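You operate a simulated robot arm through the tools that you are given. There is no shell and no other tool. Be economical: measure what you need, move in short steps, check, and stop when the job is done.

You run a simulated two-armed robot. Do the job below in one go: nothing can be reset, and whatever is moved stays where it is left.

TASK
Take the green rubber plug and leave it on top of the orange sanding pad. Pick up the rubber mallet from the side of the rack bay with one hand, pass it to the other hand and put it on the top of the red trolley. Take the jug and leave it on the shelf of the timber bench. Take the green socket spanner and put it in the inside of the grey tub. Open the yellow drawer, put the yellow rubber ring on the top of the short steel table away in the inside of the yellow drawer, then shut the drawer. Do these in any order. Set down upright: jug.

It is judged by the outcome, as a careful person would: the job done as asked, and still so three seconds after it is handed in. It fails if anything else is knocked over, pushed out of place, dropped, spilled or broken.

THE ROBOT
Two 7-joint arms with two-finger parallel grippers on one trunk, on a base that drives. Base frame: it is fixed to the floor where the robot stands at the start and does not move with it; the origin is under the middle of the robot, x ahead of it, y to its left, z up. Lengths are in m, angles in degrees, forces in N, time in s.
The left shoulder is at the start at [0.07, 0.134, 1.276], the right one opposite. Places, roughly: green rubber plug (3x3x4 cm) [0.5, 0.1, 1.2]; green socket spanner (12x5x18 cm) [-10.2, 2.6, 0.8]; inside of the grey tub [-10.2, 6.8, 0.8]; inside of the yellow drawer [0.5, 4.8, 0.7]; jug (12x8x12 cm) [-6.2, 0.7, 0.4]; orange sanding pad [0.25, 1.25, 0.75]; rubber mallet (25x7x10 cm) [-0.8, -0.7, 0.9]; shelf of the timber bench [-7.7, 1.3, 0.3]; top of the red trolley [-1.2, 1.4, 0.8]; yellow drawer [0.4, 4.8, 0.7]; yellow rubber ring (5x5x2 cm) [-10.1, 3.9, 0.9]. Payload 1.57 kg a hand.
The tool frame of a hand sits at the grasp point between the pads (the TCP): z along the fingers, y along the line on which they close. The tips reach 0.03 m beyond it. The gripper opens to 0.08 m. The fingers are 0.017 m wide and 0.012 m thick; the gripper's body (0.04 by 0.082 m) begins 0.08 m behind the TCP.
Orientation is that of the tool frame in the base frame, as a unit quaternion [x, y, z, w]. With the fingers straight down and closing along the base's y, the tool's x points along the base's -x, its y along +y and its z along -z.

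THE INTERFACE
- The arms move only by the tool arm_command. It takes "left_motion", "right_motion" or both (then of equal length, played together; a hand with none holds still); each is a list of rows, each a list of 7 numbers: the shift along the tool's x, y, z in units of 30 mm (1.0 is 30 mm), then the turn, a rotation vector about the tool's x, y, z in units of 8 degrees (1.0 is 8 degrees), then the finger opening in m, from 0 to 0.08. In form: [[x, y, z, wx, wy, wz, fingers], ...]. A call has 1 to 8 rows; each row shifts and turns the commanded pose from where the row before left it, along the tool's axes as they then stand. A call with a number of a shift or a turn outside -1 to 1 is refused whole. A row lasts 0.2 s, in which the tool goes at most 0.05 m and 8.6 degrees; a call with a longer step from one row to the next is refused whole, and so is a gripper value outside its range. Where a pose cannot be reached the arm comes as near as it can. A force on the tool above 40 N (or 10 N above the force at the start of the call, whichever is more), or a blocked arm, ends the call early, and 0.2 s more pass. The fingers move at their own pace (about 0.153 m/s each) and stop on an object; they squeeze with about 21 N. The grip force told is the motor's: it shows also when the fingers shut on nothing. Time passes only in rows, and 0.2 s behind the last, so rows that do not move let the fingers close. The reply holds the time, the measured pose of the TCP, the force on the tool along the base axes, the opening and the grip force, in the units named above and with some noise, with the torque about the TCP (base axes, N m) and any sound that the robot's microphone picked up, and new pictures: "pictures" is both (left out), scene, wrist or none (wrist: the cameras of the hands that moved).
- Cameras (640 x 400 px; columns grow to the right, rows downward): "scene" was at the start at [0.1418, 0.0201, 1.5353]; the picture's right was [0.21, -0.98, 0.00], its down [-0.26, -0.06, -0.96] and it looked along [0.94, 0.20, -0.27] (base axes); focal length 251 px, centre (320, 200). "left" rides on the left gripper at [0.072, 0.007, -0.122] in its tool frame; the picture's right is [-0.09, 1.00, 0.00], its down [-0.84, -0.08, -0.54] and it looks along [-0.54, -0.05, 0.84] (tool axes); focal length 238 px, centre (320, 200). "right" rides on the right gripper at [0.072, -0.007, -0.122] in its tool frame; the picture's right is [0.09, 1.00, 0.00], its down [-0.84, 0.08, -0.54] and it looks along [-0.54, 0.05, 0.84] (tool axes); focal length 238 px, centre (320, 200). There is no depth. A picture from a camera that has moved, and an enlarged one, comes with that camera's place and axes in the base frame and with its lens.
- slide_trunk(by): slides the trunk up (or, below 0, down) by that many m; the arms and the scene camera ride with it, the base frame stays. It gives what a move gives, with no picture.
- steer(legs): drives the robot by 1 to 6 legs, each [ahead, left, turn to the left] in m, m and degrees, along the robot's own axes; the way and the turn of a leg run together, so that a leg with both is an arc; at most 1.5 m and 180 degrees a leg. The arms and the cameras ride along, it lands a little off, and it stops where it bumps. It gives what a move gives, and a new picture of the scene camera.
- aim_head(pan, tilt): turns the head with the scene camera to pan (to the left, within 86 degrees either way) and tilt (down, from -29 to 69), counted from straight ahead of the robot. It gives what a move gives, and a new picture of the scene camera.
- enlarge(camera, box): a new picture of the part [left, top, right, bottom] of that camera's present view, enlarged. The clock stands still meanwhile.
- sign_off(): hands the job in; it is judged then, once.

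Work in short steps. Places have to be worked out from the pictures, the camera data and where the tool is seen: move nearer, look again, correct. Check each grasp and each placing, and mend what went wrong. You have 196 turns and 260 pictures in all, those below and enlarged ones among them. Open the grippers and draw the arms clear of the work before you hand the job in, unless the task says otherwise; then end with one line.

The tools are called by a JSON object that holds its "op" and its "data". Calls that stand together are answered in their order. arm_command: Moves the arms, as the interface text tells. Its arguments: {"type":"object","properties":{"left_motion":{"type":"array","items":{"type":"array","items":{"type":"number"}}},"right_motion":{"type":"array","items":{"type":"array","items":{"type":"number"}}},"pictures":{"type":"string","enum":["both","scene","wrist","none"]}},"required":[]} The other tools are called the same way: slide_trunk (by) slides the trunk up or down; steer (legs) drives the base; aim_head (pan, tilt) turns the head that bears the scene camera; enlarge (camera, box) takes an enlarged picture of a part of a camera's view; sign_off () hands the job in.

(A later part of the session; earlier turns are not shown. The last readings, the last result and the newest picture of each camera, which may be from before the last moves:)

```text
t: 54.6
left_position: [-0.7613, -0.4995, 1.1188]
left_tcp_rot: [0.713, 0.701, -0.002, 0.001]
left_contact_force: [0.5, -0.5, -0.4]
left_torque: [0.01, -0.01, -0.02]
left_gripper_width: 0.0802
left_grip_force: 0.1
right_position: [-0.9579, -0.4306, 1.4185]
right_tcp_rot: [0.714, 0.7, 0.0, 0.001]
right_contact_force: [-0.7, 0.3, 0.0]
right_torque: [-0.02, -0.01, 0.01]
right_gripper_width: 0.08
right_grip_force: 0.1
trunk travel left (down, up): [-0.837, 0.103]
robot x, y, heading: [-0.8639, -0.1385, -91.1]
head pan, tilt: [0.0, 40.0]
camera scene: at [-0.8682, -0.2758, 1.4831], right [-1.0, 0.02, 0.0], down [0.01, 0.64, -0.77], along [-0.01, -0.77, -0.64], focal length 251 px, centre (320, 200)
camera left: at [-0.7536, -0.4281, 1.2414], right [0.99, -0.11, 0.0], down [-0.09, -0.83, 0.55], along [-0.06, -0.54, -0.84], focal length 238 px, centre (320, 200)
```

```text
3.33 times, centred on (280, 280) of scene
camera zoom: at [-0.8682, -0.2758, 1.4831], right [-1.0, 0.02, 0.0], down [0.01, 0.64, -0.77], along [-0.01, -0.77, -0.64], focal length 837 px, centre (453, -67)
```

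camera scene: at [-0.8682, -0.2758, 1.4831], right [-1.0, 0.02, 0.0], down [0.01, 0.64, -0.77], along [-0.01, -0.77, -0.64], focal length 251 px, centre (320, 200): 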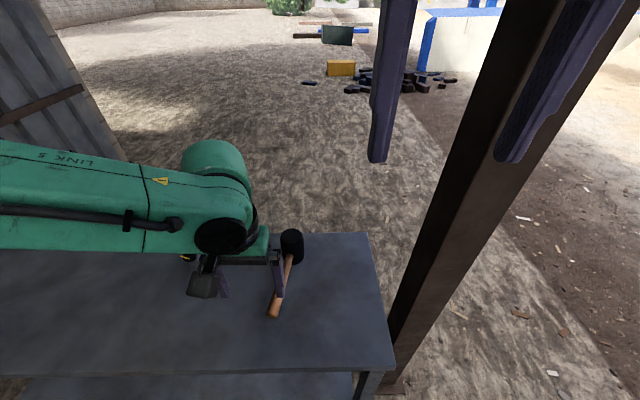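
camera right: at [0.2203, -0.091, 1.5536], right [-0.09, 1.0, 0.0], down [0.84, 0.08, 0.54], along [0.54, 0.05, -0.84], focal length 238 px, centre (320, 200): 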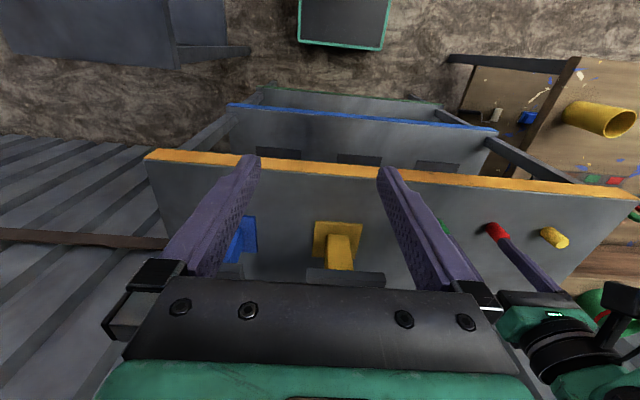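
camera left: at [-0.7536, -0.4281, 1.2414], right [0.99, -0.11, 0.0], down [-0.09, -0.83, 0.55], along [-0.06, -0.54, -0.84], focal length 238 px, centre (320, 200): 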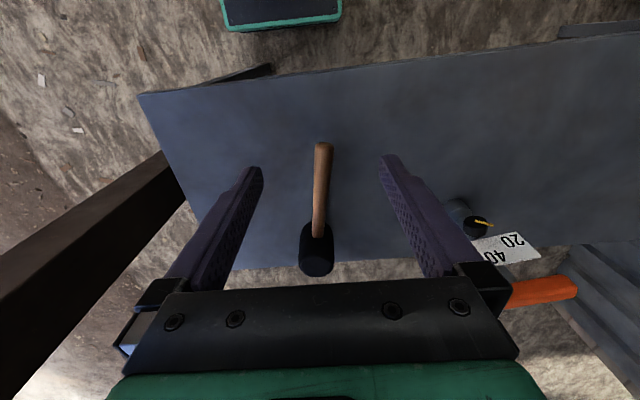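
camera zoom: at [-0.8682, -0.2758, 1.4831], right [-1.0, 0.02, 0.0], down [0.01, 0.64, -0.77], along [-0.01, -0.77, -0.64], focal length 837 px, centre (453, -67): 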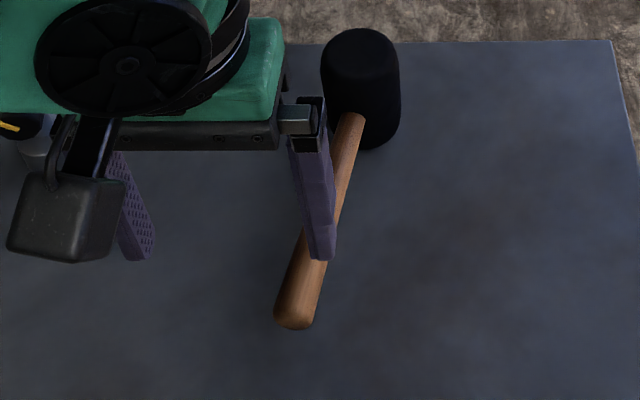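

Head stands on its face, table top z≈0.85, handle at z≈0.905 from (-0.762,-0.55) to (-0.79,-0.72). I move the left hand to over y≈-0.645 with an 8° turn.

{"op": "arm_command", "data": {"left_motion": [[-0.97, -0.1, 0.5, 0, 0, 0, 0.08], [-0.97, -0.1, 0.5, 0, 0, 0, 0.08], [-0.97, -0.1, 0.5, 0, 0, 0, 0.08], [-0.97, -0.1, 0.5, 0, 0, 0, 0.08], [-0.97, -0.15, 0.5, 0, 0, 0, 0.08], [0, 0, 0, 0, 0, 1, 0.08], [0, 0, 0.5, 0, 0, 0, 0.08]], "pictures": "both"}}

```text
t: 56.2
left_position: [-0.7588, -0.6245, 1.0374]
left_tcp_rot: [0.76, 0.65, -0.004, 0.0]
left_contact_force: [-0.5, -0.1, 0.6]
left_torque: [0.0, 0.03, 0.0]
left_gripper_width: 0.08
left_grip_force: 0.1
left hand out of reach, approached as far as the arm can: row 5, 7
right_position: [-0.9582, -0.4288, 1.4188]
right_tcp_rot: [0.714, 0.7, 0.0, 0.002]
right_contact_force: [-0.1, 0.1, -0.3]
right_torque: [-0.01, -0.01, -0.01]
right_gripper_width: 0.0803
right_grip_force: 0.1
trunk travel left (down, up): [-0.837, 0.103]
robot x, y, heading: [-0.8655, -0.137, -91.2]
head pan, tilt: [0.0, 40.0]
camera scene: at [-0.8679, -0.2747, 1.4832], right [-1.0, 0.02, 0.0], down [0.01, 0.64, -0.77], along [-0.01, -0.77, -0.64], focal length 251 px, centre (320, 200)
camera left: at [-0.7409, -0.5541, 1.1594], right [0.97, -0.25, 0.0], down [-0.21, -0.81, 0.55], along [-0.14, -0.53, -0.84], focal length 238 px, centre (320, 200)
```

scene: 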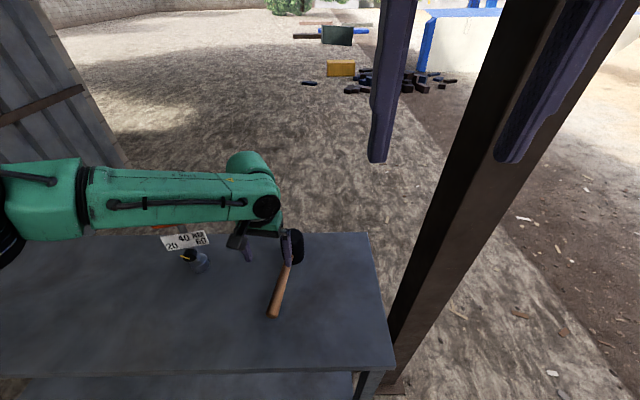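
left: 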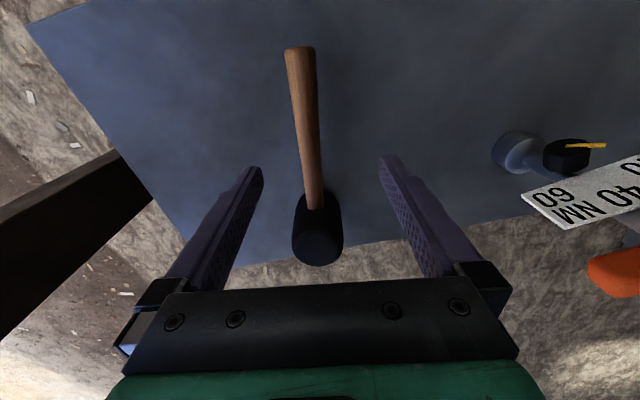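

Geometry confirmed. Correct 15 mm in x and descend to z≈0.91.

{"op": "arm_command", "data": {"left_motion": [[0, -0.5, 0.5, 0, 0, 0, 0.08], [0, 0, 1, 0, 0, 0, 0.08], [0, 0, 1, 0, 0, 0, 0.08], [-0.5, 0, 1, 0, 0, 0, 0.08], [-0.5, 0, 0.5, 0, 0, 0, 0.08], [0, 0, 0, 0, 0, 0, 0.08]], "pictures": "wrist"}}

```text
t: 57.6
left_position: [-0.7264, -0.602, 0.958]
left_tcp_rot: [0.761, 0.649, -0.003, 0.001]
left_contact_force: [-0.3, -0.2, 0.2]
left_torque: [0.02, 0.0, 0.05]
left_gripper_width: 0.08
left_grip_force: 0.1
left hand out of reach, approached as far as the arm can: row 1, 2, 3, 4, 5
right_position: [-0.9581, -0.4304, 1.4186]
right_tcp_rot: [0.714, 0.7, 0.0, 0.002]
right_contact_force: [-0.2, 0.7, 0.3]
right_torque: [0.0, -0.01, 0.01]
right_gripper_width: 0.0801
right_grip_force: 0.0
trunk travel left (down, up): [-0.837, 0.103]
robot x, y, heading: [-0.8675, -0.1395, -91.1]
head pan, tilt: [0.0, 40.0]
camera left: at [-0.7083, -0.5333, 1.0806], right [0.97, -0.25, 0.0], down [-0.21, -0.81, 0.55], along [-0.14, -0.53, -0.84], focal length 238 px, centre (320, 200)
```

left: 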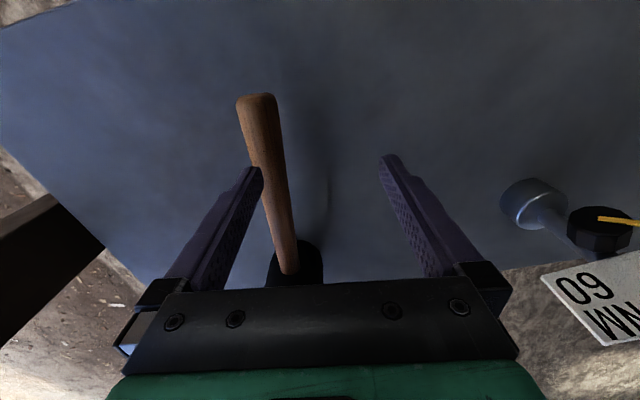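

The arm is near its limit with the shoulder this high. I raise the hand, drop the trunk 0.16 m, and then align again.

{"op": "arm_command", "data": {"left_motion": [[0.3, 0, -1, 0, 0, 0, 0.08], [0.3, 0, -1, 0, 0, 0, 0.08], [0.3, 0, -1, 0, 0, 0, 0.08], [0.3, 0, -1, 0, 0, 0, 0.08], [0.3, 0, -1, 0, 0, 0, 0.08], [0, 0, -1, 0, 0, 0, 0.08]], "pictures": "none"}}

{"op": "slide_trunk", "data": {"by": -0.16}}

```text
t: 59.0
left_position: [-0.7198, -0.5572, 1.1384]
left_tcp_rot: [0.76, 0.649, -0.001, 0.0]
left_contact_force: [-0.4, 0.4, 1.0]
left_torque: [0.03, 0.0, 0.04]
left_gripper_width: 0.0801
left_grip_force: 0.0
right_position: [-0.9573, -0.4297, 1.4193]
right_tcp_rot: [0.714, 0.701, 0.0, 0.002]
right_contact_force: [0.2, -0.6, 0.0]
right_torque: [-0.02, -0.01, 0.01]
right_gripper_width: 0.0801
right_grip_force: 0.0
trunk travel left (down, up): [-0.837, 0.103]
robot x, y, heading: [-0.8668, -0.1416, -91.2]
head pan, tilt: [0.0, 40.0]
```

```text
t: 60.9
left_position: [-0.7188, -0.559, 0.9786]
left_tcp_rot: [0.76, 0.65, -0.003, 0.001]
left_contact_force: [-0.4, 0.9, -0.5]
left_torque: [-0.03, -0.02, -0.03]
left_gripper_width: 0.08
left_grip_force: 0.0
right_position: [-0.9575, -0.4286, 1.259]
right_tcp_rot: [0.714, 0.7, -0.001, 0.002]
right_contact_force: [-0.2, -0.5, 1.5]
right_torque: [-0.03, -0.02, 0.01]
right_gripper_width: 0.08
right_grip_force: 0.0
trunk travel left (down, up): [-0.677, 0.263]
robot x, y, heading: [-0.8667, -0.1398, -90.9]
head pan, tilt: [0.0, 40.0]
```

Align over the handle at (-0.777, -0.645).

{"op": "arm_command", "data": {"left_motion": [[0, -0.75, 0, 0, 0, 0, 0.08], [0, -0.71, 0, 0, 0, 0, 0.08], [-0.8, 0, 0, 0, 0, 0, 0.08], [-0.8, 0, 0, 0, 0, 0, 0.08], [-0.8, 0, 0, 0, 0, 0, 0.08], [-0.73, 0, 0, 0, 0, 0, 0.08], [0, 0, 0, 0, 0, 0, 0.08]], "pictures": "wrist"}}

```text
t: 62.5
left_position: [-0.767, -0.6347, 0.9768]
left_tcp_rot: [0.761, 0.649, -0.003, 0.001]
left_contact_force: [0.0, 0.5, -0.6]
left_torque: [-0.01, 0.0, -0.04]
left_gripper_width: 0.0801
left_grip_force: 0.2
left hand out of reach, approached as far as the arm can: row 6
right_position: [-0.9574, -0.4297, 1.2585]
right_tcp_rot: [0.713, 0.701, 0.0, 0.002]
right_contact_force: [-1.2, -0.8, 0.0]
right_torque: [0.0, -0.01, 0.0]
right_gripper_width: 0.08
right_grip_force: 0.1
trunk travel left (down, up): [-0.677, 0.263]
robot x, y, heading: [-0.8664, -0.1386, -91.0]
head pan, tilt: [0.0, 40.0]
camera left: at [-0.7501, -0.5657, 1.1001], right [0.97, -0.25, 0.0], down [-0.2, -0.81, 0.55], along [-0.14, -0.53, -0.84], focal length 238 px, centre (320, 200)
```

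left: 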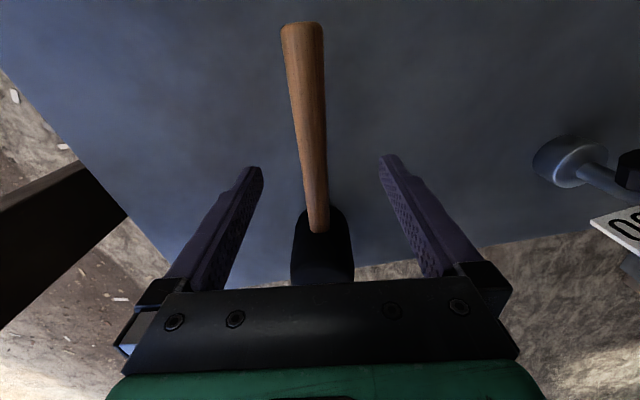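

Aligned. Shift 6 mm and lower 0.07 m with the trunk.

{"op": "arm_command", "data": {"left_motion": [[0, -0.25, 0, 0, 0, 0, 0.08], [0, 0, 0, 0, 0, 0, 0.08]], "pictures": "none"}}

{"op": "slide_trunk", "data": {"by": -0.068}}

{"op": "enlarge", "data": {"camera": "left", "box": [160, 0, 480, 300]}}

```text
t: 63.0
left_position: [-0.7723, -0.6306, 0.9772]
left_tcp_rot: [0.76, 0.649, -0.003, 0.0]
left_contact_force: [0.2, -0.3, -0.1]
left_torque: [0.0, 0.01, 0.03]
left_gripper_width: 0.08
left_grip_force: 0.1
left hand out of reach, approached as far as the arm can: row 1
right_position: [-0.9576, -0.43, 1.2594]
right_tcp_rot: [0.714, 0.7, -0.002, 0.002]
right_contact_force: [-0.4, -0.3, 1.4]
right_torque: [-0.01, 0.01, 0.0]
right_gripper_width: 0.08
right_grip_force: 0.0
trunk travel left (down, up): [-0.677, 0.263]
robot x, y, heading: [-0.865, -0.1395, -91.0]
head pan, tilt: [0.0, 40.0]
```

```text
t: 64.1
left_position: [-0.7731, -0.6305, 0.9102]
left_tcp_rot: [0.76, 0.649, -0.004, 0.0]
left_contact_force: [-0.7, -0.3, -0.1]
left_torque: [0.03, 0.0, 0.03]
left_gripper_width: 0.0799
left_grip_force: 0.2
right_position: [-0.9569, -0.43, 1.1921]
right_tcp_rot: [0.714, 0.701, 0.0, 0.001]
right_contact_force: [-0.1, 0.0, -0.7]
right_torque: [0.01, -0.01, -0.01]
right_gripper_width: 0.08
right_grip_force: 0.1
trunk travel left (down, up): [-0.609, 0.331]
robot x, y, heading: [-0.8657, -0.1413, -90.9]
head pan, tilt: [0.0, 40.0]
```

```text
1.33 times, centred on (320, 150) of left
camera zoom: at [-0.7543, -0.5615, 1.0323], right [0.97, -0.25, 0.0], down [-0.2, -0.81, 0.55], along [-0.14, -0.53, -0.84], focal length 318 px, centre (320, 267)
```

zoom: 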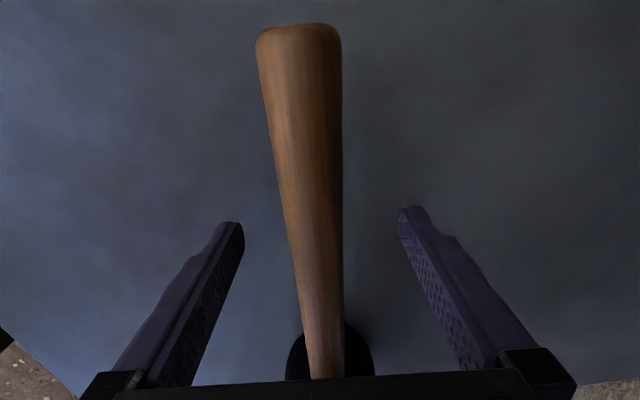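

Handle is between the fingers. Close and test-lift.

{"op": "arm_command", "data": {"left_motion": [[0, 0, 0, 0, 0, 0, 0.0], [0, 0, 0, 0, 0, 0, 0.0], [0, 0, 0, 0, 0, 0, 0.0]], "pictures": "none"}}

{"op": "slide_trunk", "data": {"by": 0.03}}

{"op": "enlarge", "data": {"camera": "scene", "box": [180, 150, 420, 400]}}

```text
t: 64.9
left_position: [-0.7734, -0.6304, 0.9088]
left_tcp_rot: [0.76, 0.65, -0.003, 0.001]
left_contact_force: [-1.8, 0.5, -0.3]
left_torque: [0.03, -0.06, -0.18]
left_gripper_width: 0.0252
left_grip_force: 21.4
right_position: [-0.9576, -0.4299, 1.1916]
right_tcp_rot: [0.714, 0.7, -0.001, 0.001]
right_contact_force: [1.0, 0.2, -0.2]
right_torque: [0.0, 0.0, 0.02]
right_gripper_width: 0.0798
right_grip_force: 0.1
trunk travel left (down, up): [-0.609, 0.331]
robot x, y, heading: [-0.8683, -0.1396, -91.0]
head pan, tilt: [0.0, 40.0]
```

```text
t: 65.7
left_position: [-0.7715, -0.6315, 0.9377]
left_tcp_rot: [0.76, 0.65, -0.003, 0.0]
left_contact_force: [0.6, 0.1, -4.6]
left_torque: [0.6, -0.06, 0.04]
left_gripper_width: 0.0249
left_grip_force: 20.9
right_position: [-0.958, -0.4303, 1.2211]
right_tcp_rot: [0.714, 0.7, 0.0, 0.002]
right_contact_force: [0.6, -0.5, 0.3]
right_torque: [0.0, 0.02, 0.02]
right_gripper_width: 0.08
right_grip_force: 0.0
trunk travel left (down, up): [-0.639, 0.301]
robot x, y, heading: [-0.8657, -0.1387, -91.1]
head pan, tilt: [0.0, 40.0]
```

```text
1.60 times, centred on (300, 275) of scene
camera zoom: at [-0.8678, -0.2757, 1.2851], right [-1.0, 0.02, 0.0], down [0.01, 0.64, -0.77], along [-0.01, -0.77, -0.64], focal length 402 px, centre (352, 80)
```

zoom: 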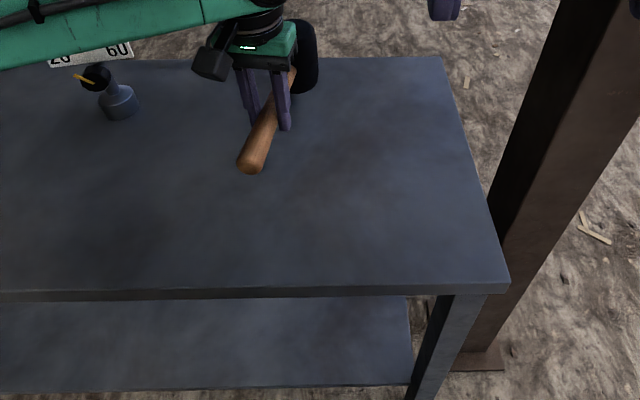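

Holds level (4.6 N, 0.6 Nm). Lift by trunk, then back the base off.

{"op": "slide_trunk", "data": {"by": 0.13}}

{"op": "steer", "data": {"legs": [[-0.45, 0, 0]]}}

```text
t: 67.2
left_position: [-0.7719, -0.631, 1.0694]
left_tcp_rot: [0.761, 0.649, -0.003, 0.001]
left_contact_force: [0.0, 0.6, -4.7]
left_torque: [0.6, -0.07, -0.01]
left_gripper_width: 0.0247
left_grip_force: 21.4
right_position: [-0.9568, -0.4315, 1.3524]
right_tcp_rot: [0.714, 0.7, -0.001, 0.001]
right_contact_force: [0.6, -0.3, -0.3]
right_torque: [0.0, -0.03, 0.02]
right_gripper_width: 0.08
right_grip_force: 0.0
trunk travel left (down, up): [-0.769, 0.171]
robot x, y, heading: [-0.8653, -0.1386, -90.7]
head pan, tilt: [0.0, 40.0]
```

```text
t: 69.9
left_position: [-0.7666, -0.1938, 1.0684]
left_tcp_rot: [0.764, 0.646, -0.002, 0.0]
left_contact_force: [0.6, -0.7, -4.2]
left_torque: [0.59, -0.09, 0.0]
left_gripper_width: 0.025
left_grip_force: 21.1
right_position: [-0.949, 0.0087, 1.3495]
right_tcp_rot: [0.717, 0.697, 0.001, 0.0]
right_contact_force: [-0.5, 0.2, -0.1]
right_torque: [-0.02, 0.03, -0.01]
right_gripper_width: 0.0801
right_grip_force: 0.1
trunk travel left (down, up): [-0.769, 0.171]
robot x, y, heading: [-0.8556, 0.3001, -91.9]
head pan, tilt: [0.0, 40.0]
camera scene: at [-0.8585, 0.163, 1.4149], right [-1.0, 0.03, 0.0], down [0.02, 0.64, -0.76], along [-0.02, -0.76, -0.64], focal length 251 px, centre (320, 200)
```

scene: 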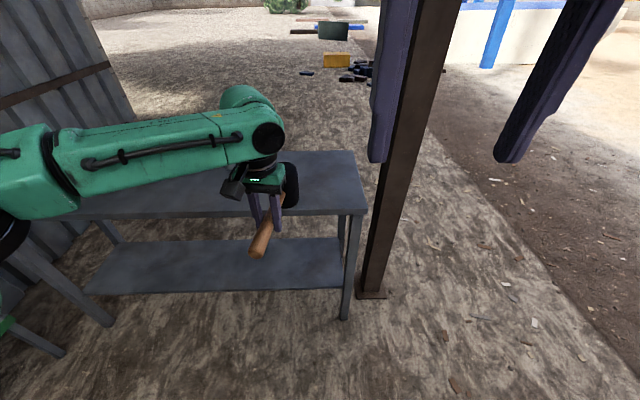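

Now prepare the handover: retract the left hand and roll it so fingers point down-right, and roll the right hand the opposite way.

{"op": "arm_command", "data": {"left_motion": [[1, -0.4, 0, 0, 0, 0, 0], [1, -0.4, 0, 0, 0, 0, 0], [1, -0.4, 0, 0, 0, 0, 0], [1, -0.4, 0, 0, 0, 0, 0], [0.6, -0.4, 0, 0, 0, -0.96, 0], [0, 0, 0, 1, 0, 0, 0], [0, 0, 0, 1, 0, 0, 0], [0, 0, 0, 1, 0, 0, 0]], "right_motion": [[0, 0, 0, -1, 0, 0, 0.08], [0, 0, 0, -1, 0, 0, 0.08], [0, 0, 0, -1, 0, 0, 0.08], [0, 0, 0, -1, 0, 0, 0.08], [0, 0, 0, -1, 0, 0, 0.08], [0, 0, 0, -1, 0, 0, 0.08], [0, 0, 0, 0, 0, 0, 0.08], [0, 0, 0, 0, 0, 0, 0.08]]}}

```text
t: 71.7
left_position: [-0.8029, -0.0465, 1.0693]
left_tcp_rot: [0.703, 0.679, -0.149, -0.15]
left_contact_force: [-0.6, 0.5, -4.6]
left_torque: [0.57, -0.07, -0.02]
left_gripper_width: 0.0248
left_grip_force: 20.5
right_position: [-0.9483, 0.0111, 1.3505]
right_tcp_rot: [0.656, 0.636, 0.283, 0.293]
right_contact_force: [0.5, 0.6, 0.0]
right_torque: [-0.01, 0.02, 0.02]
right_gripper_width: 0.0799
right_grip_force: 0.1
trunk travel left (down, up): [-0.769, 0.171]
robot x, y, heading: [-0.8536, 0.3012, -91.9]
head pan, tilt: [0.0, 40.0]
camera scene: at [-0.8574, 0.1653, 1.4152], right [-1.0, 0.03, 0.0], down [0.02, 0.64, -0.77], along [-0.02, -0.77, -0.64], focal length 251 px, centre (320, 200)
camera right: at [-1.0419, 0.0863, 1.4268], right [0.67, 0.07, 0.74], down [-0.38, -0.82, 0.42], along [0.64, -0.56, -0.52], focal length 238 px, centre (320, 200)
camera left: at [-0.7444, 0.0236, 1.1779], right [0.9, -0.12, -0.41], down [0.13, -0.84, 0.53], along [-0.41, -0.53, -0.74], focal length 238 px, centre (320, 200)
```

scene: 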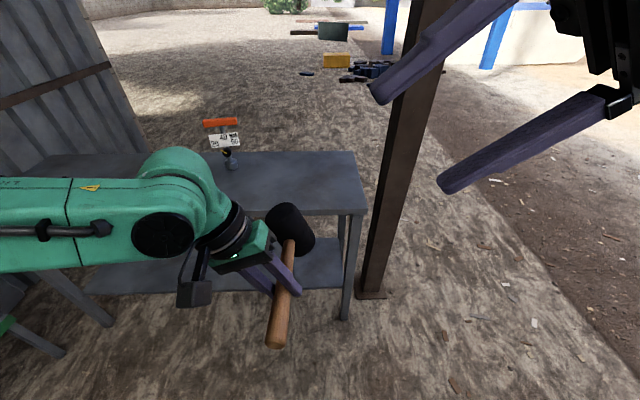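
right: 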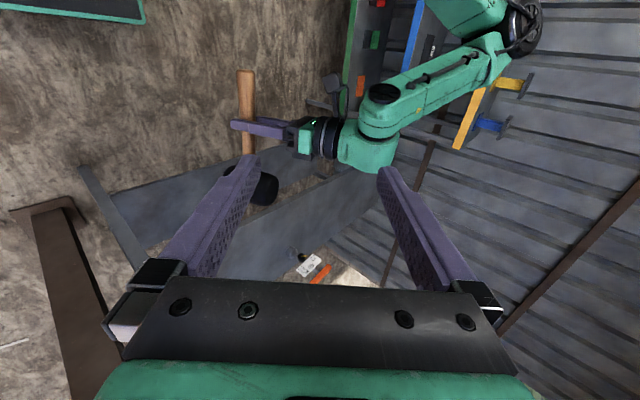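
left: 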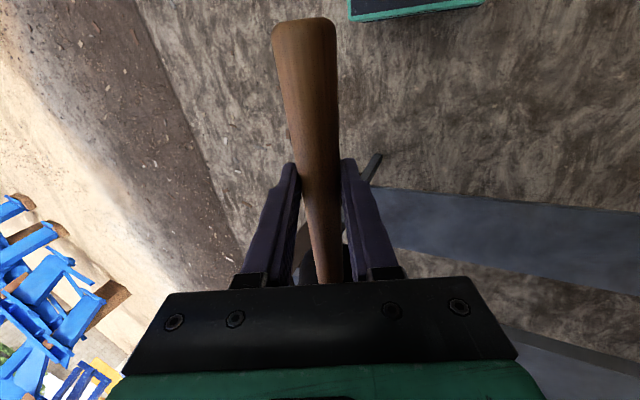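

Target for the right hand: on the handle 55 mm ahead of the left grip, (-0.805,-0.10,1.069). Move to a pre-grasp line and approach part way.

{"op": "arm_command", "data": {"right_motion": [[-0.9, -0.93, 0, 0, 0, 0, 0.08], [-0.9, -0.93, 0, 0, 0, 0, 0.08], [-0.9, -0.93, 0, 0, 0, 0, 0.08], [-0.9, -0.93, 0, 0, 0, 0, 0.08], [0, 0, 1, 0, 0, 0, 0.08], [0, 0, 1, 0, 0, 0, 0.08], [0, 0, 1, 0, 0, 0, 0.08], [0, 0, 1, 0, 0, 0, 0.08]]}}

```text
t: 73.5
left_position: [-0.8029, -0.0455, 1.0692]
left_tcp_rot: [0.704, 0.679, -0.148, -0.15]
left_contact_force: [0.1, 0.0, -5.8]
left_torque: [0.6, -0.03, -0.04]
left_gripper_width: 0.0248
left_grip_force: 21.2
right_position: [-0.9368, -0.0991, 1.1887]
right_tcp_rot: [0.656, 0.636, 0.282, 0.294]
right_contact_force: [-0.3, -0.5, 0.1]
right_torque: [-0.02, -0.02, 0.0]
right_gripper_width: 0.0801
right_grip_force: 0.0
trunk travel left (down, up): [-0.769, 0.171]
robot x, y, heading: [-0.8525, 0.3003, -91.9]
head pan, tilt: [0.0, 40.0]
camera scene: at [-0.8575, 0.1646, 1.4151], right [-1.0, 0.03, 0.0], down [0.02, 0.64, -0.77], along [-0.02, -0.77, -0.64], focal length 251 px, centre (320, 200)
camera right: at [-1.0307, -0.0232, 1.2648], right [0.67, 0.07, 0.74], down [-0.38, -0.82, 0.42], along [0.64, -0.56, -0.52], focal length 238 px, centre (320, 200)
```

scene: 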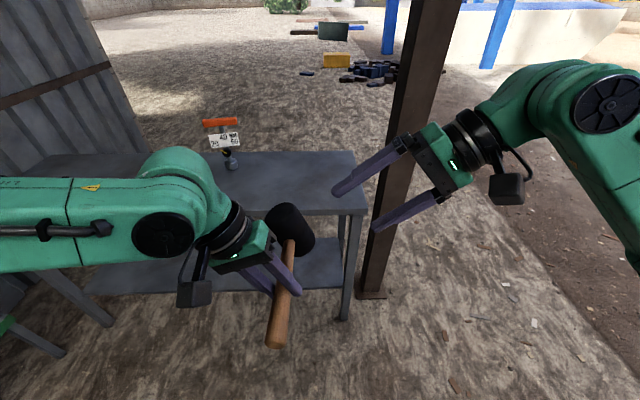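
right: 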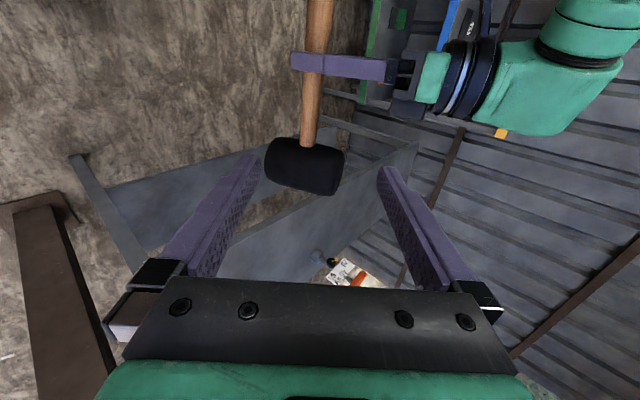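

Handle is about 15 mm off in closing direction; correct and advance 0.15 m.

{"op": "arm_command", "data": {"right_motion": [[0, -0.52, 0, 0, 0, 0, 0.08], [0, 0, 1, 0, 0, 0, 0.08], [0, 0, 1, 0, 0, 0, 0.08], [0, 0, 1, 0, 0, 0, 0.08], [0, 0, 1, 0, 0, 0, 0.08], [0, 0, 0.8, 0, 0, 0, 0.08]]}}

```text
t: 74.9
left_position: [-0.803, -0.0461, 1.0678]
left_tcp_rot: [0.704, 0.679, -0.147, -0.149]
left_contact_force: [0.3, 0.1, -4.8]
left_torque: [0.61, -0.04, -0.02]
left_gripper_width: 0.0248
left_grip_force: 20.8
right_position: [-0.8407, -0.1007, 1.0803]
right_tcp_rot: [0.656, 0.636, 0.283, 0.293]
right_contact_force: [0.1, 0.7, -0.3]
right_torque: [0.0, 0.0, -0.03]
right_gripper_width: 0.0798
right_grip_force: 0.1
trunk travel left (down, up): [-0.769, 0.171]
robot x, y, heading: [-0.8554, 0.3027, -91.7]
head pan, tilt: [0.0, 40.0]
camera scene: at [-0.8577, 0.1646, 1.4151], right [-1.0, 0.03, 0.0], down [0.02, 0.64, -0.77], along [-0.02, -0.77, -0.64], focal length 251 px, centre (320, 200)
camera right: at [-0.9334, -0.0254, 1.1574], right [0.67, 0.07, 0.74], down [-0.38, -0.82, 0.42], along [0.64, -0.56, -0.52], focal length 238 px, centre (320, 200)
```

scene: 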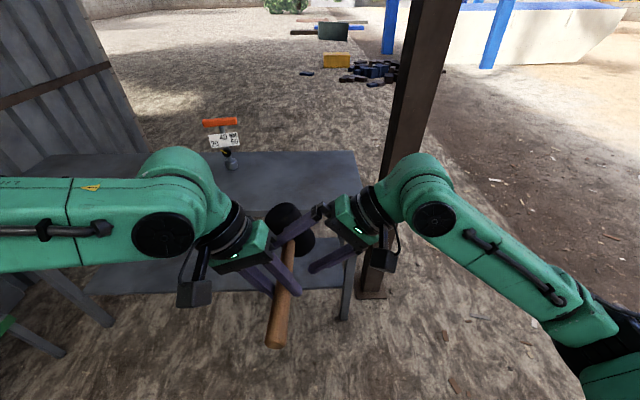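
right: 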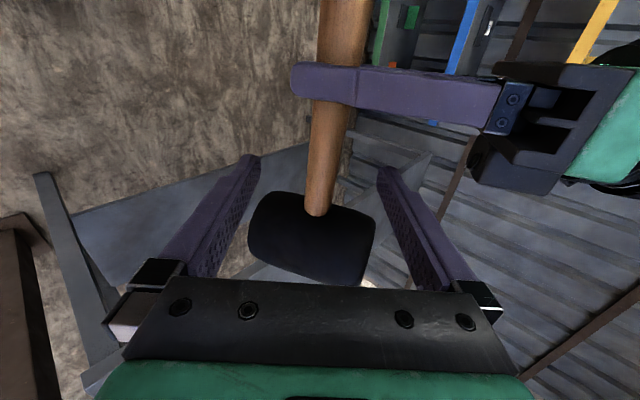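

Advance the last 30 mm and close.

{"op": "arm_command", "data": {"right_motion": [[0, 0, 0.6, 0, 0, 0, 0.08], [0, 0, 0.45, 0, 0, 0, 0.08], [0, 0, 0, 0, 0, 0, 0.0], [0, 0, 0, 0, 0, 0, 0.0], [0, 0, 0, 0, 0, 0, 0.0]]}}

```text
t: 76.1
left_position: [-0.8044, -0.0446, 1.0682]
left_tcp_rot: [0.704, 0.679, -0.148, -0.15]
left_contact_force: [-9.9, 2.7, -10.1]
left_torque: [0.52, 0.31, -0.18]
left_gripper_width: 0.025
left_grip_force: 21.2
right_position: [-0.8161, -0.1015, 1.0606]
right_tcp_rot: [0.655, 0.636, 0.284, 0.293]
right_contact_force: [10.1, -1.4, 5.4]
right_torque: [0.4, -0.36, -0.46]
right_gripper_width: 0.0312
right_grip_force: 21.0
trunk travel left (down, up): [-0.769, 0.171]
robot x, y, heading: [-0.8531, 0.3049, -91.9]
head pan, tilt: [0.0, 40.0]
camera scene: at [-0.8583, 0.1649, 1.4151], right [-1.0, 0.03, 0.0], down [0.02, 0.64, -0.77], along [-0.02, -0.77, -0.64], focal length 251 px, centre (320, 200)
camera right: at [-0.9098, -0.0272, 1.1369], right [0.67, 0.07, 0.74], down [-0.38, -0.82, 0.42], along [0.64, -0.56, -0.52], focal length 238 px, centre (320, 200)
```

scene: 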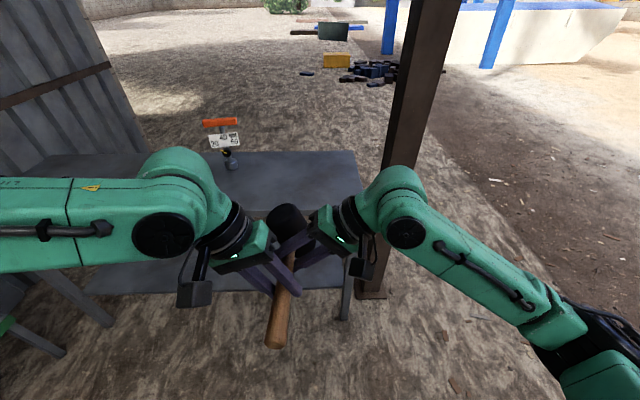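
right: 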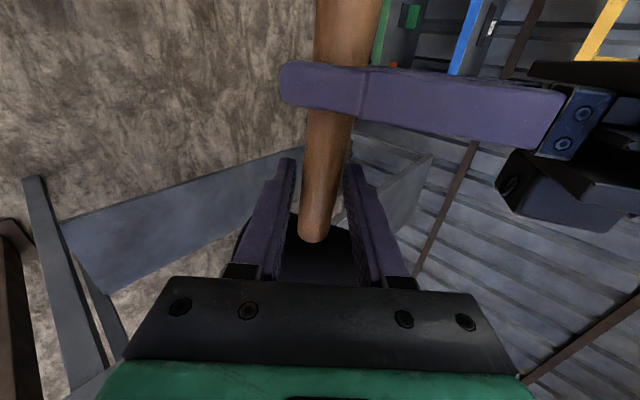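

Both hold it. Open the left hand and withdraw it along its fingers.

{"op": "arm_command", "data": {"left_motion": [[0, 0, 0, 0, 0, 0, 0.08], [0, 0, 0, 0, 0, 0, 0.08], [0, 0, -0.7, 0, 0, 0, 0.08], [0, 0, -1, 0, 0, 0, 0.08], [0, 0, -1, 0, 0, 0, 0.08], [0, 0, -1, 0, 0, 0, 0.08], [0, 0.5, -0.5, 0, 0, 0, 0.08], [0, 0.5, 0, 0, 0, 0, 0.08]]}}

```text
t: 77.9
left_position: [-0.7237, -0.0499, 1.1712]
left_tcp_rot: [0.704, 0.679, -0.147, -0.149]
left_contact_force: [-0.4, -0.1, 0.4]
left_torque: [0.02, 0.03, -0.04]
left_gripper_width: 0.0797
left_grip_force: 0.0
right_position: [-0.8165, -0.1025, 1.0597]
right_tcp_rot: [0.655, 0.636, 0.283, 0.293]
right_contact_force: [1.0, 0.0, 0.4]
right_torque: [0.31, 0.04, -0.02]
right_gripper_width: 0.025
right_grip_force: 20.7
trunk travel left (down, up): [-0.769, 0.171]
robot x, y, heading: [-0.8576, 0.3002, -91.7]
head pan, tilt: [0.0, 40.0]
camera scene: at [-0.8577, 0.1647, 1.4151], right [-1.0, 0.03, 0.0], down [0.02, 0.64, -0.77], along [-0.02, -0.77, -0.64], focal length 251 px, centre (320, 200)
camera left: at [-0.6653, 0.0194, 1.2804], right [0.9, -0.13, -0.41], down [0.12, -0.84, 0.53], along [-0.41, -0.53, -0.74], focal length 238 px, centre (320, 200)
```

scene: 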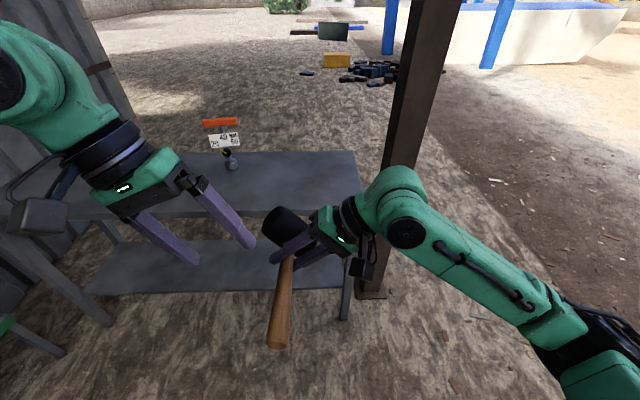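
left: 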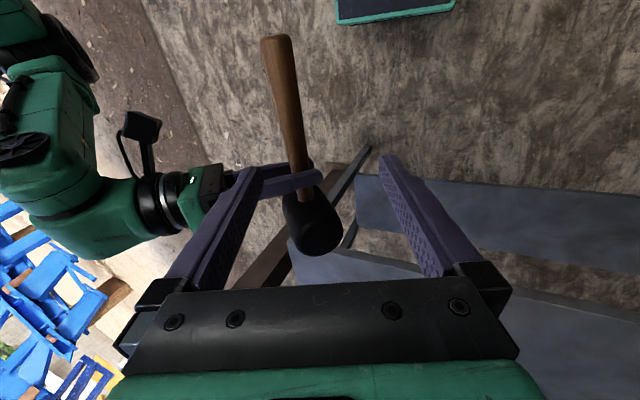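

Handover successful. Roll both hands back (right to lay the head sideways), retracting, then turn to face +y and look at the trolley.

{"op": "arm_command", "data": {"left_motion": [[0, 0, 0, -1, 0, 0, 0.08], [0, 0, 0, -1, 0, 0, 0.08], [0, 0, 0, -1, 0, 0, 0.08], [0, 0.5, 0, 0, 0, 0, 0.08], [0, 0.5, 0, 0, 0, 0, 0.08], [0, 0, 0, 0, 0, 0, 0.08], [0, 0, 0, 0, 0, 0, 0.08], [0, 0, 0, 0, 0, 0, 0.08]], "right_motion": [[0.4, -0.5, 0, 1, 0, 0, 0], [0.4, -0.5, 0, 1, 0, 0, 0], [0.4, -0.5, 0, 1, 0, 0, 0], [0.4, -0.5, 0, 1, 0, 0, 0], [0.4, -0.5, 0, 1, 0, 0, 0], [0.4, -0.5, 0, 1, 0, 0, 0], [0, -0.5, 0, 1, 0, 0, 0], [0, 0, 0, 1, 0, 0, 0]], "pictures": "scene"}}

{"op": "steer", "data": {"legs": [[0, 0, 180]]}}

```text
t: 79.7
left_position: [-0.6939, -0.0513, 1.1696]
left_tcp_rot: [0.719, 0.695, -0.004, 0.0]
left_contact_force: [0.4, -0.3, 0.1]
left_torque: [0.03, 0.06, -0.01]
left_gripper_width: 0.0805
left_grip_force: 0.1
right_position: [-0.9075, -0.0276, 1.0182]
right_tcp_rot: [0.711, 0.688, -0.099, -0.101]
right_contact_force: [0.2, -0.2, -0.3]
right_torque: [0.29, -0.05, 0.0]
right_gripper_width: 0.0246
right_grip_force: 20.9
trunk travel left (down, up): [-0.769, 0.171]
robot x, y, heading: [-0.8552, 0.2994, -91.7]
head pan, tilt: [0.0, 40.0]
camera scene: at [-0.8563, 0.1649, 1.4151], right [-1.0, 0.03, 0.0], down [0.02, 0.64, -0.77], along [-0.02, -0.77, -0.64], focal length 251 px, centre (320, 200)
```

scene: 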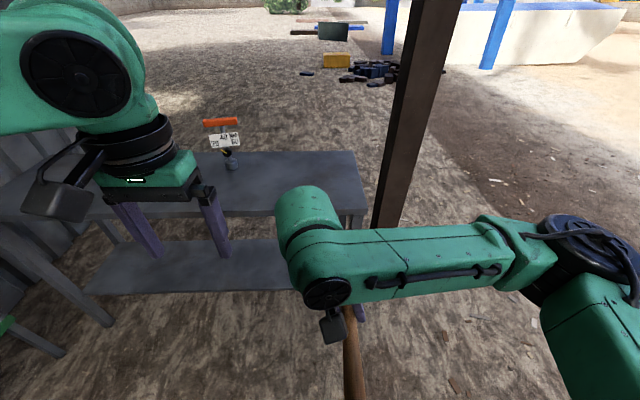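

```text
t: 87.5
left_position: [-1.0129, 0.6523, 1.1721]
left_tcp_rot: [-0.694, 0.72, 0.001, 0.003]
left_contact_force: [0.3, -0.5, 0.3]
left_torque: [-0.02, 0.01, 0.01]
left_gripper_width: 0.0798
left_grip_force: 0.0
right_position: [-0.8, 0.6289, 1.0181]
right_tcp_rot: [-0.688, 0.713, -0.098, 0.097]
right_contact_force: [0.1, 0.2, 0.3]
right_torque: [-0.3, 0.07, -0.01]
right_gripper_width: 0.0247
right_grip_force: 21.2
trunk travel left (down, up): [-0.769, 0.171]
robot x, y, heading: [-0.854, 0.2988, 88.0]
head pan, tilt: [0.0, 40.0]
camera scene: at [-0.8495, 0.4369, 1.4151], right [1.0, -0.04, 0.0], down [-0.02, -0.64, -0.77], along [0.03, 0.77, -0.64], focal length 251 px, centre (320, 200)
```

scene: 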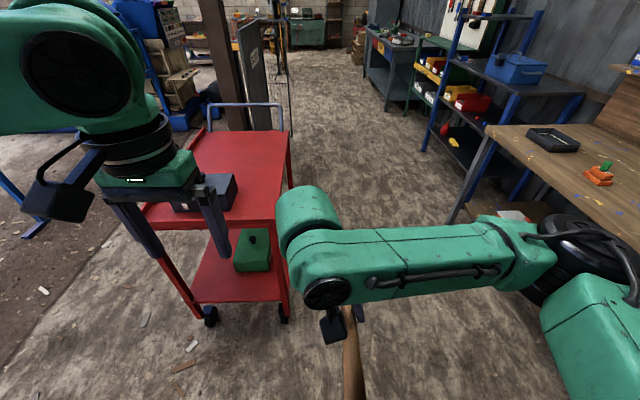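

Trolley top spans x≈-1.37..-0.965, y≈1.02..1.68 with a toolbox at the near end. I go round to its right side and face it at y≈1.4.

{"op": "steer", "data": {"legs": [[0, -0.4, 0], [1.1, 0, 0], [0, 0, 92]]}}

```text
t: 99.2
left_position: [-0.7405, 1.2508, 1.1706]
left_tcp_rot: [1.0, -0.02, -0.001, -0.002]
left_contact_force: [0.1, -0.3, -0.3]
left_torque: [0.02, 0.0, -0.03]
left_gripper_width: 0.08
left_grip_force: 0.1
right_position: [-0.7174, 1.4623, 1.018]
right_tcp_rot: [0.99, -0.018, 0.002, -0.138]
right_contact_force: [0.2, 0.6, 0.2]
right_torque: [-0.01, -0.32, 0.03]
right_gripper_width: 0.0246
right_grip_force: 21.1
trunk travel left (down, up): [-0.769, 0.171]
robot x, y, heading: [-0.3867, 1.4061, 178.0]
head pan, tilt: [0.0, 40.0]
camera scene: at [-0.5252, 1.4126, 1.4151], right [0.04, 1.0, 0.0], down [0.64, -0.02, -0.77], along [-0.77, 0.03, -0.64], focal length 251 px, centre (320, 200)
```

scene: 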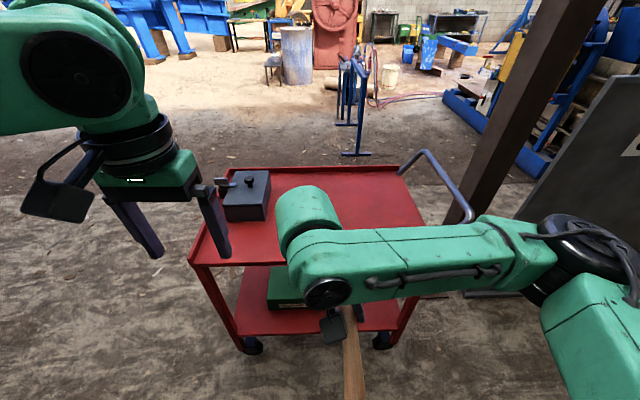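

Drive ahead 0.24 m and extend the right hand 0.1 m over the trolley, looking from the wrist camera.

{"op": "steer", "data": {"legs": [[0.24, 0, 0]]}}

{"op": "arm_command", "data": {"right_motion": [[-0.8, 0, 0, 0, 0, 0, 0], [-0.8, 0, 0, 0, 0, 0, 0], [-0.8, 0, 0, 0, 0, 0, 0], [-0.8, 0, 0, 0, 0, 0, 0], [0, 0, 0, 0, 0, 0, 0]]}}

```text
t: 101.0
left_position: [-0.9821, 1.259, 1.1722]
left_tcp_rot: [1.0, -0.02, -0.003, -0.002]
left_contact_force: [0.0, 0.6, -0.2]
left_torque: [-0.01, 0.01, 0.0]
left_gripper_width: 0.0801
left_grip_force: 0.1
right_position: [-0.9587, 1.4722, 1.0194]
right_tcp_rot: [0.99, -0.017, 0.002, -0.138]
right_contact_force: [0.8, 0.5, -0.5]
right_torque: [-0.04, -0.3, 0.01]
right_gripper_width: 0.0248
right_grip_force: 21.5
trunk travel left (down, up): [-0.769, 0.171]
robot x, y, heading: [-0.6333, 1.4181, 177.5]
head pan, tilt: [0.0, 40.0]
camera scene: at [-0.7652, 1.421, 1.4154], right [0.04, 1.0, 0.0], down [0.64, -0.02, -0.77], along [-0.77, 0.03, -0.64], focal length 251 px, centre (320, 200)
```

scene: 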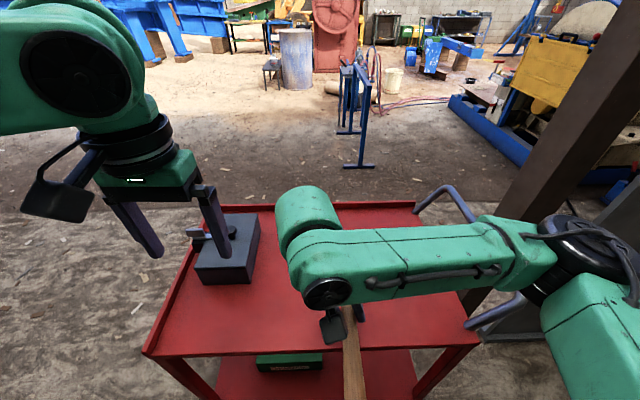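

```text
t: 102.2
left_position: [-0.9835, 1.2592, 1.1731]
left_tcp_rot: [1.0, -0.02, -0.002, -0.002]
left_contact_force: [-0.4, -0.8, -0.8]
left_torque: [0.04, -0.01, -0.02]
left_gripper_width: 0.0799
left_grip_force: 0.0
right_position: [-1.0555, 1.4758, 1.0165]
right_tcp_rot: [0.99, -0.017, 0.001, -0.138]
right_contact_force: [1.2, -0.4, 0.3]
right_torque: [-0.01, -0.33, -0.02]
right_gripper_width: 0.0251
right_grip_force: 20.9
trunk travel left (down, up): [-0.769, 0.171]
robot x, y, heading: [-0.629, 1.4136, 178.0]
head pan, tilt: [0.0, 40.0]
camera scene: at [-0.7668, 1.4212, 1.4152], right [0.04, 1.0, 0.0], down [0.64, -0.02, -0.77], along [-0.77, 0.03, -0.64], focal length 251 px, centre (320, 200)
camera right: at [-0.9845, 1.4464, 1.136], right [0.06, -0.96, -0.27], down [-0.84, -0.19, 0.5], along [-0.53, 0.2, -0.82], focal length 238 px, centre (320, 200)
```

scene: 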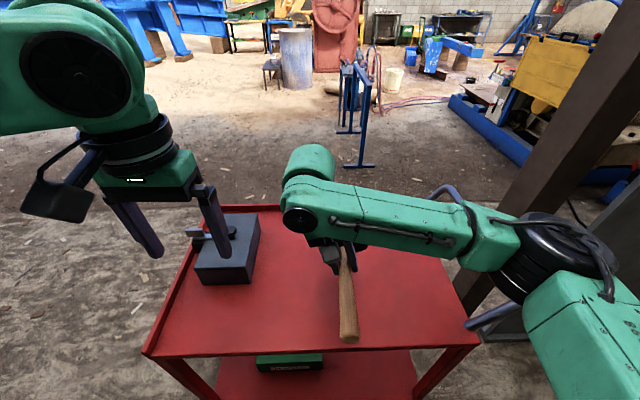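
right: 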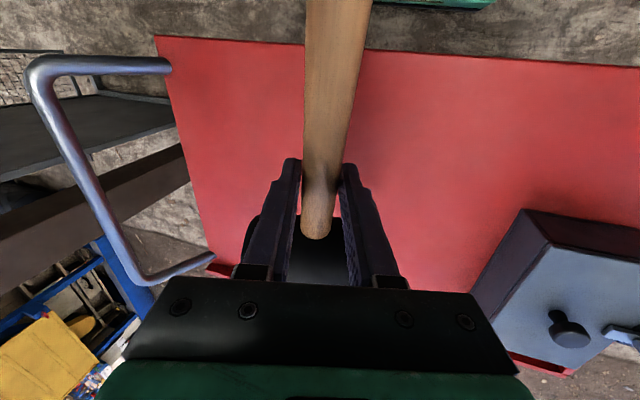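

Trolley near edge x≈-0.98, top z≈0.80. I lift the left hand, creep 4 cm closer, extend 4 cm, then lower with the trunk.

{"op": "steer", "data": {"legs": [[0.04, 0, 0]]}}

{"op": "arm_command", "data": {"left_motion": [[0.5, 0, -1, 0, 0, 0, 0.08], [0.5, 0, -1, 0, 0, 0, 0.08], [0.5, 0, -1, 0, 0, 0, 0.08], [0.5, 0, -1, 0, 0, 0, 0.08]], "right_motion": [[-0.7, 0, 0, 0, 0, 0, 0], [-0.7, 0, 0, 0, 0, 0, 0], [0, 0, 0, 0, 0, 0, 0], [0, 0, 0, 0, 0, 0, 0]], "pictures": "none"}}

{"op": "slide_trunk", "data": {"by": -0.14}}

{"op": "enlarge", "data": {"camera": "scene", "box": [160, 180, 480, 400]}}

```text
t: 103.1
left_position: [-1.0163, 1.2591, 1.1733]
left_tcp_rot: [1.0, -0.018, -0.005, -0.003]
left_contact_force: [-0.1, 0.3, -0.2]
left_torque: [0.03, 0.04, 0.01]
left_gripper_width: 0.0802
left_grip_force: 0.1
right_position: [-1.0898, 1.476, 1.0204]
right_tcp_rot: [0.99, -0.017, -0.001, -0.137]
right_contact_force: [0.6, -0.6, 0.2]
right_torque: [-0.01, -0.23, 0.0]
right_gripper_width: 0.0249
right_grip_force: 20.3
trunk travel left (down, up): [-0.769, 0.171]
robot x, y, heading: [-0.6703, 1.4154, 178.0]
head pan, tilt: [0.0, 40.0]
camera scene: at [-0.799, 1.422, 1.416], right [0.04, 1.0, 0.0], down [0.64, -0.02, -0.77], along [-0.77, 0.03, -0.64], focal length 251 px, centre (320, 200)
```

scene: 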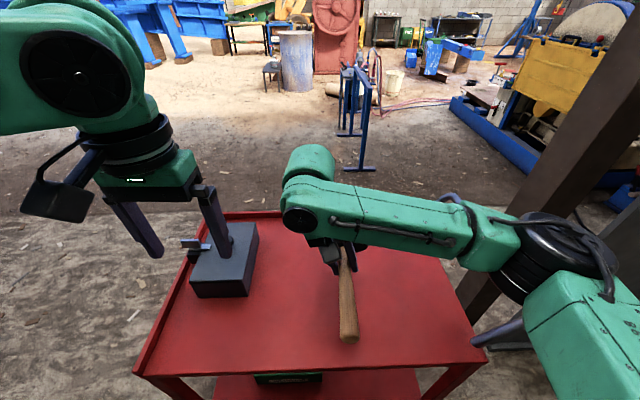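

```text
t: 104.1
left_position: [-0.9616, 1.2571, 1.2913]
left_tcp_rot: [1.0, -0.02, -0.004, -0.001]
left_contact_force: [-0.2, 0.1, 0.5]
left_torque: [-0.02, 0.03, -0.02]
left_gripper_width: 0.08
left_grip_force: 0.1
right_position: [-1.1358, 1.4793, 1.0197]
right_tcp_rot: [0.99, -0.016, 0.001, -0.138]
right_contact_force: [0.4, 0.7, -0.3]
right_torque: [-0.07, -0.33, -0.02]
right_gripper_width: 0.0245
right_grip_force: 20.9
trunk travel left (down, up): [-0.769, 0.171]
robot x, y, heading: [-0.6709, 1.418, 178.1]
head pan, tilt: [0.0, 40.0]
```

```text
t: 105.8
left_position: [-0.9644, 1.2567, 1.1502]
left_tcp_rot: [1.0, -0.019, -0.002, -0.002]
left_contact_force: [-0.7, -0.5, 0.0]
left_torque: [-0.01, 0.03, -0.04]
left_gripper_width: 0.08
left_grip_force: 0.0
right_position: [-1.1374, 1.4782, 0.8784]
right_tcp_rot: [0.99, -0.018, 0.002, -0.138]
right_contact_force: [-0.7, 0.1, 0.3]
right_torque: [-0.04, -0.35, -0.05]
right_gripper_width: 0.025
right_grip_force: 21.1
trunk travel left (down, up): [-0.629, 0.311]
robot x, y, heading: [-0.6686, 1.4178, 178.2]
head pan, tilt: [0.0, 40.0]
```

```text
1.82 times, centred on (320, 290) of scene
camera zoom: at [-0.8068, 1.4224, 1.2752], right [0.04, 1.0, 0.0], down [0.64, -0.02, -0.77], along [-0.77, 0.03, -0.64], focal length 456 px, centre (320, 36)
```

zoom: 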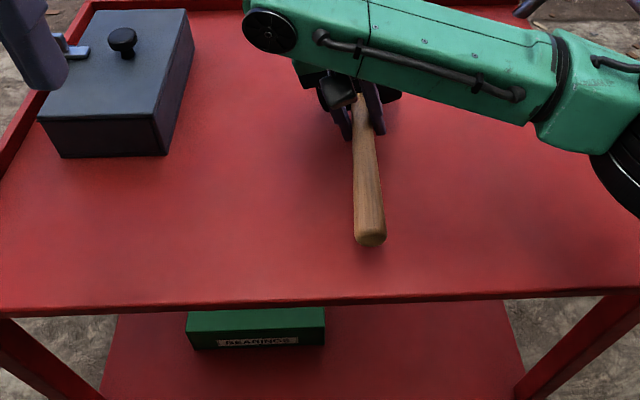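

Continue lowering in steps, watching force.

{"op": "slide_trunk", "data": {"by": -0.02}}

{"op": "slide_trunk", "data": {"by": -0.008}}

{"op": "slide_trunk", "data": {"by": -0.006}}

```text
t: 106.4
left_position: [-0.9624, 1.2568, 1.1307]
left_tcp_rot: [1.0, -0.019, -0.003, -0.002]
left_contact_force: [-0.1, -0.2, -0.8]
left_torque: [0.03, 0.02, 0.01]
left_gripper_width: 0.0799
left_grip_force: 0.0
right_position: [-1.1364, 1.4781, 0.859]
right_tcp_rot: [0.99, -0.016, 0.0, -0.139]
right_contact_force: [1.6, 0.9, 0.8]
right_torque: [-0.2, 0.1, -0.01]
right_gripper_width: 0.0249
right_grip_force: 20.6
trunk travel left (down, up): [-0.609, 0.331]
robot x, y, heading: [-0.6704, 1.4187, 177.8]
head pan, tilt: [0.0, 40.0]
```

```text
t: 107.0
left_position: [-0.9588, 1.2573, 1.124]
left_tcp_rot: [1.0, -0.02, -0.004, -0.001]
left_contact_force: [-0.2, 0.1, 0.3]
left_torque: [0.0, -0.02, 0.03]
left_gripper_width: 0.08
left_grip_force: 0.1
right_position: [-1.1339, 1.4796, 0.853]
right_tcp_rot: [0.99, -0.018, -0.001, -0.139]
right_contact_force: [5.5, 5.5, 13.8]
right_torque: [-0.41, 0.53, -0.09]
right_gripper_width: 0.025
right_grip_force: 20.8
trunk travel left (down, up): [-0.601, 0.339]
robot x, y, heading: [-0.673, 1.4187, 177.9]
head pan, tilt: [0.0, 40.0]
```

```text
t: 107.5
left_position: [-0.9573, 1.2599, 1.1194]
left_tcp_rot: [1.0, -0.019, -0.006, 0.0]
left_contact_force: [-0.2, 0.1, -0.5]
left_torque: [0.0, -0.03, -0.01]
left_gripper_width: 0.0801
left_grip_force: 0.2
right_position: [-1.1319, 1.4812, 0.8458]
right_tcp_rot: [0.99, -0.019, 0.0, -0.138]
right_contact_force: [10.6, 14.7, 17.6]
right_torque: [-0.16, 0.61, -0.58]
right_gripper_width: 0.0269
right_grip_force: 20.9
trunk travel left (down, up): [-0.595, 0.345]
robot x, y, heading: [-0.6725, 1.4166, 178.0]
head pan, tilt: [0.0, 40.0]
```

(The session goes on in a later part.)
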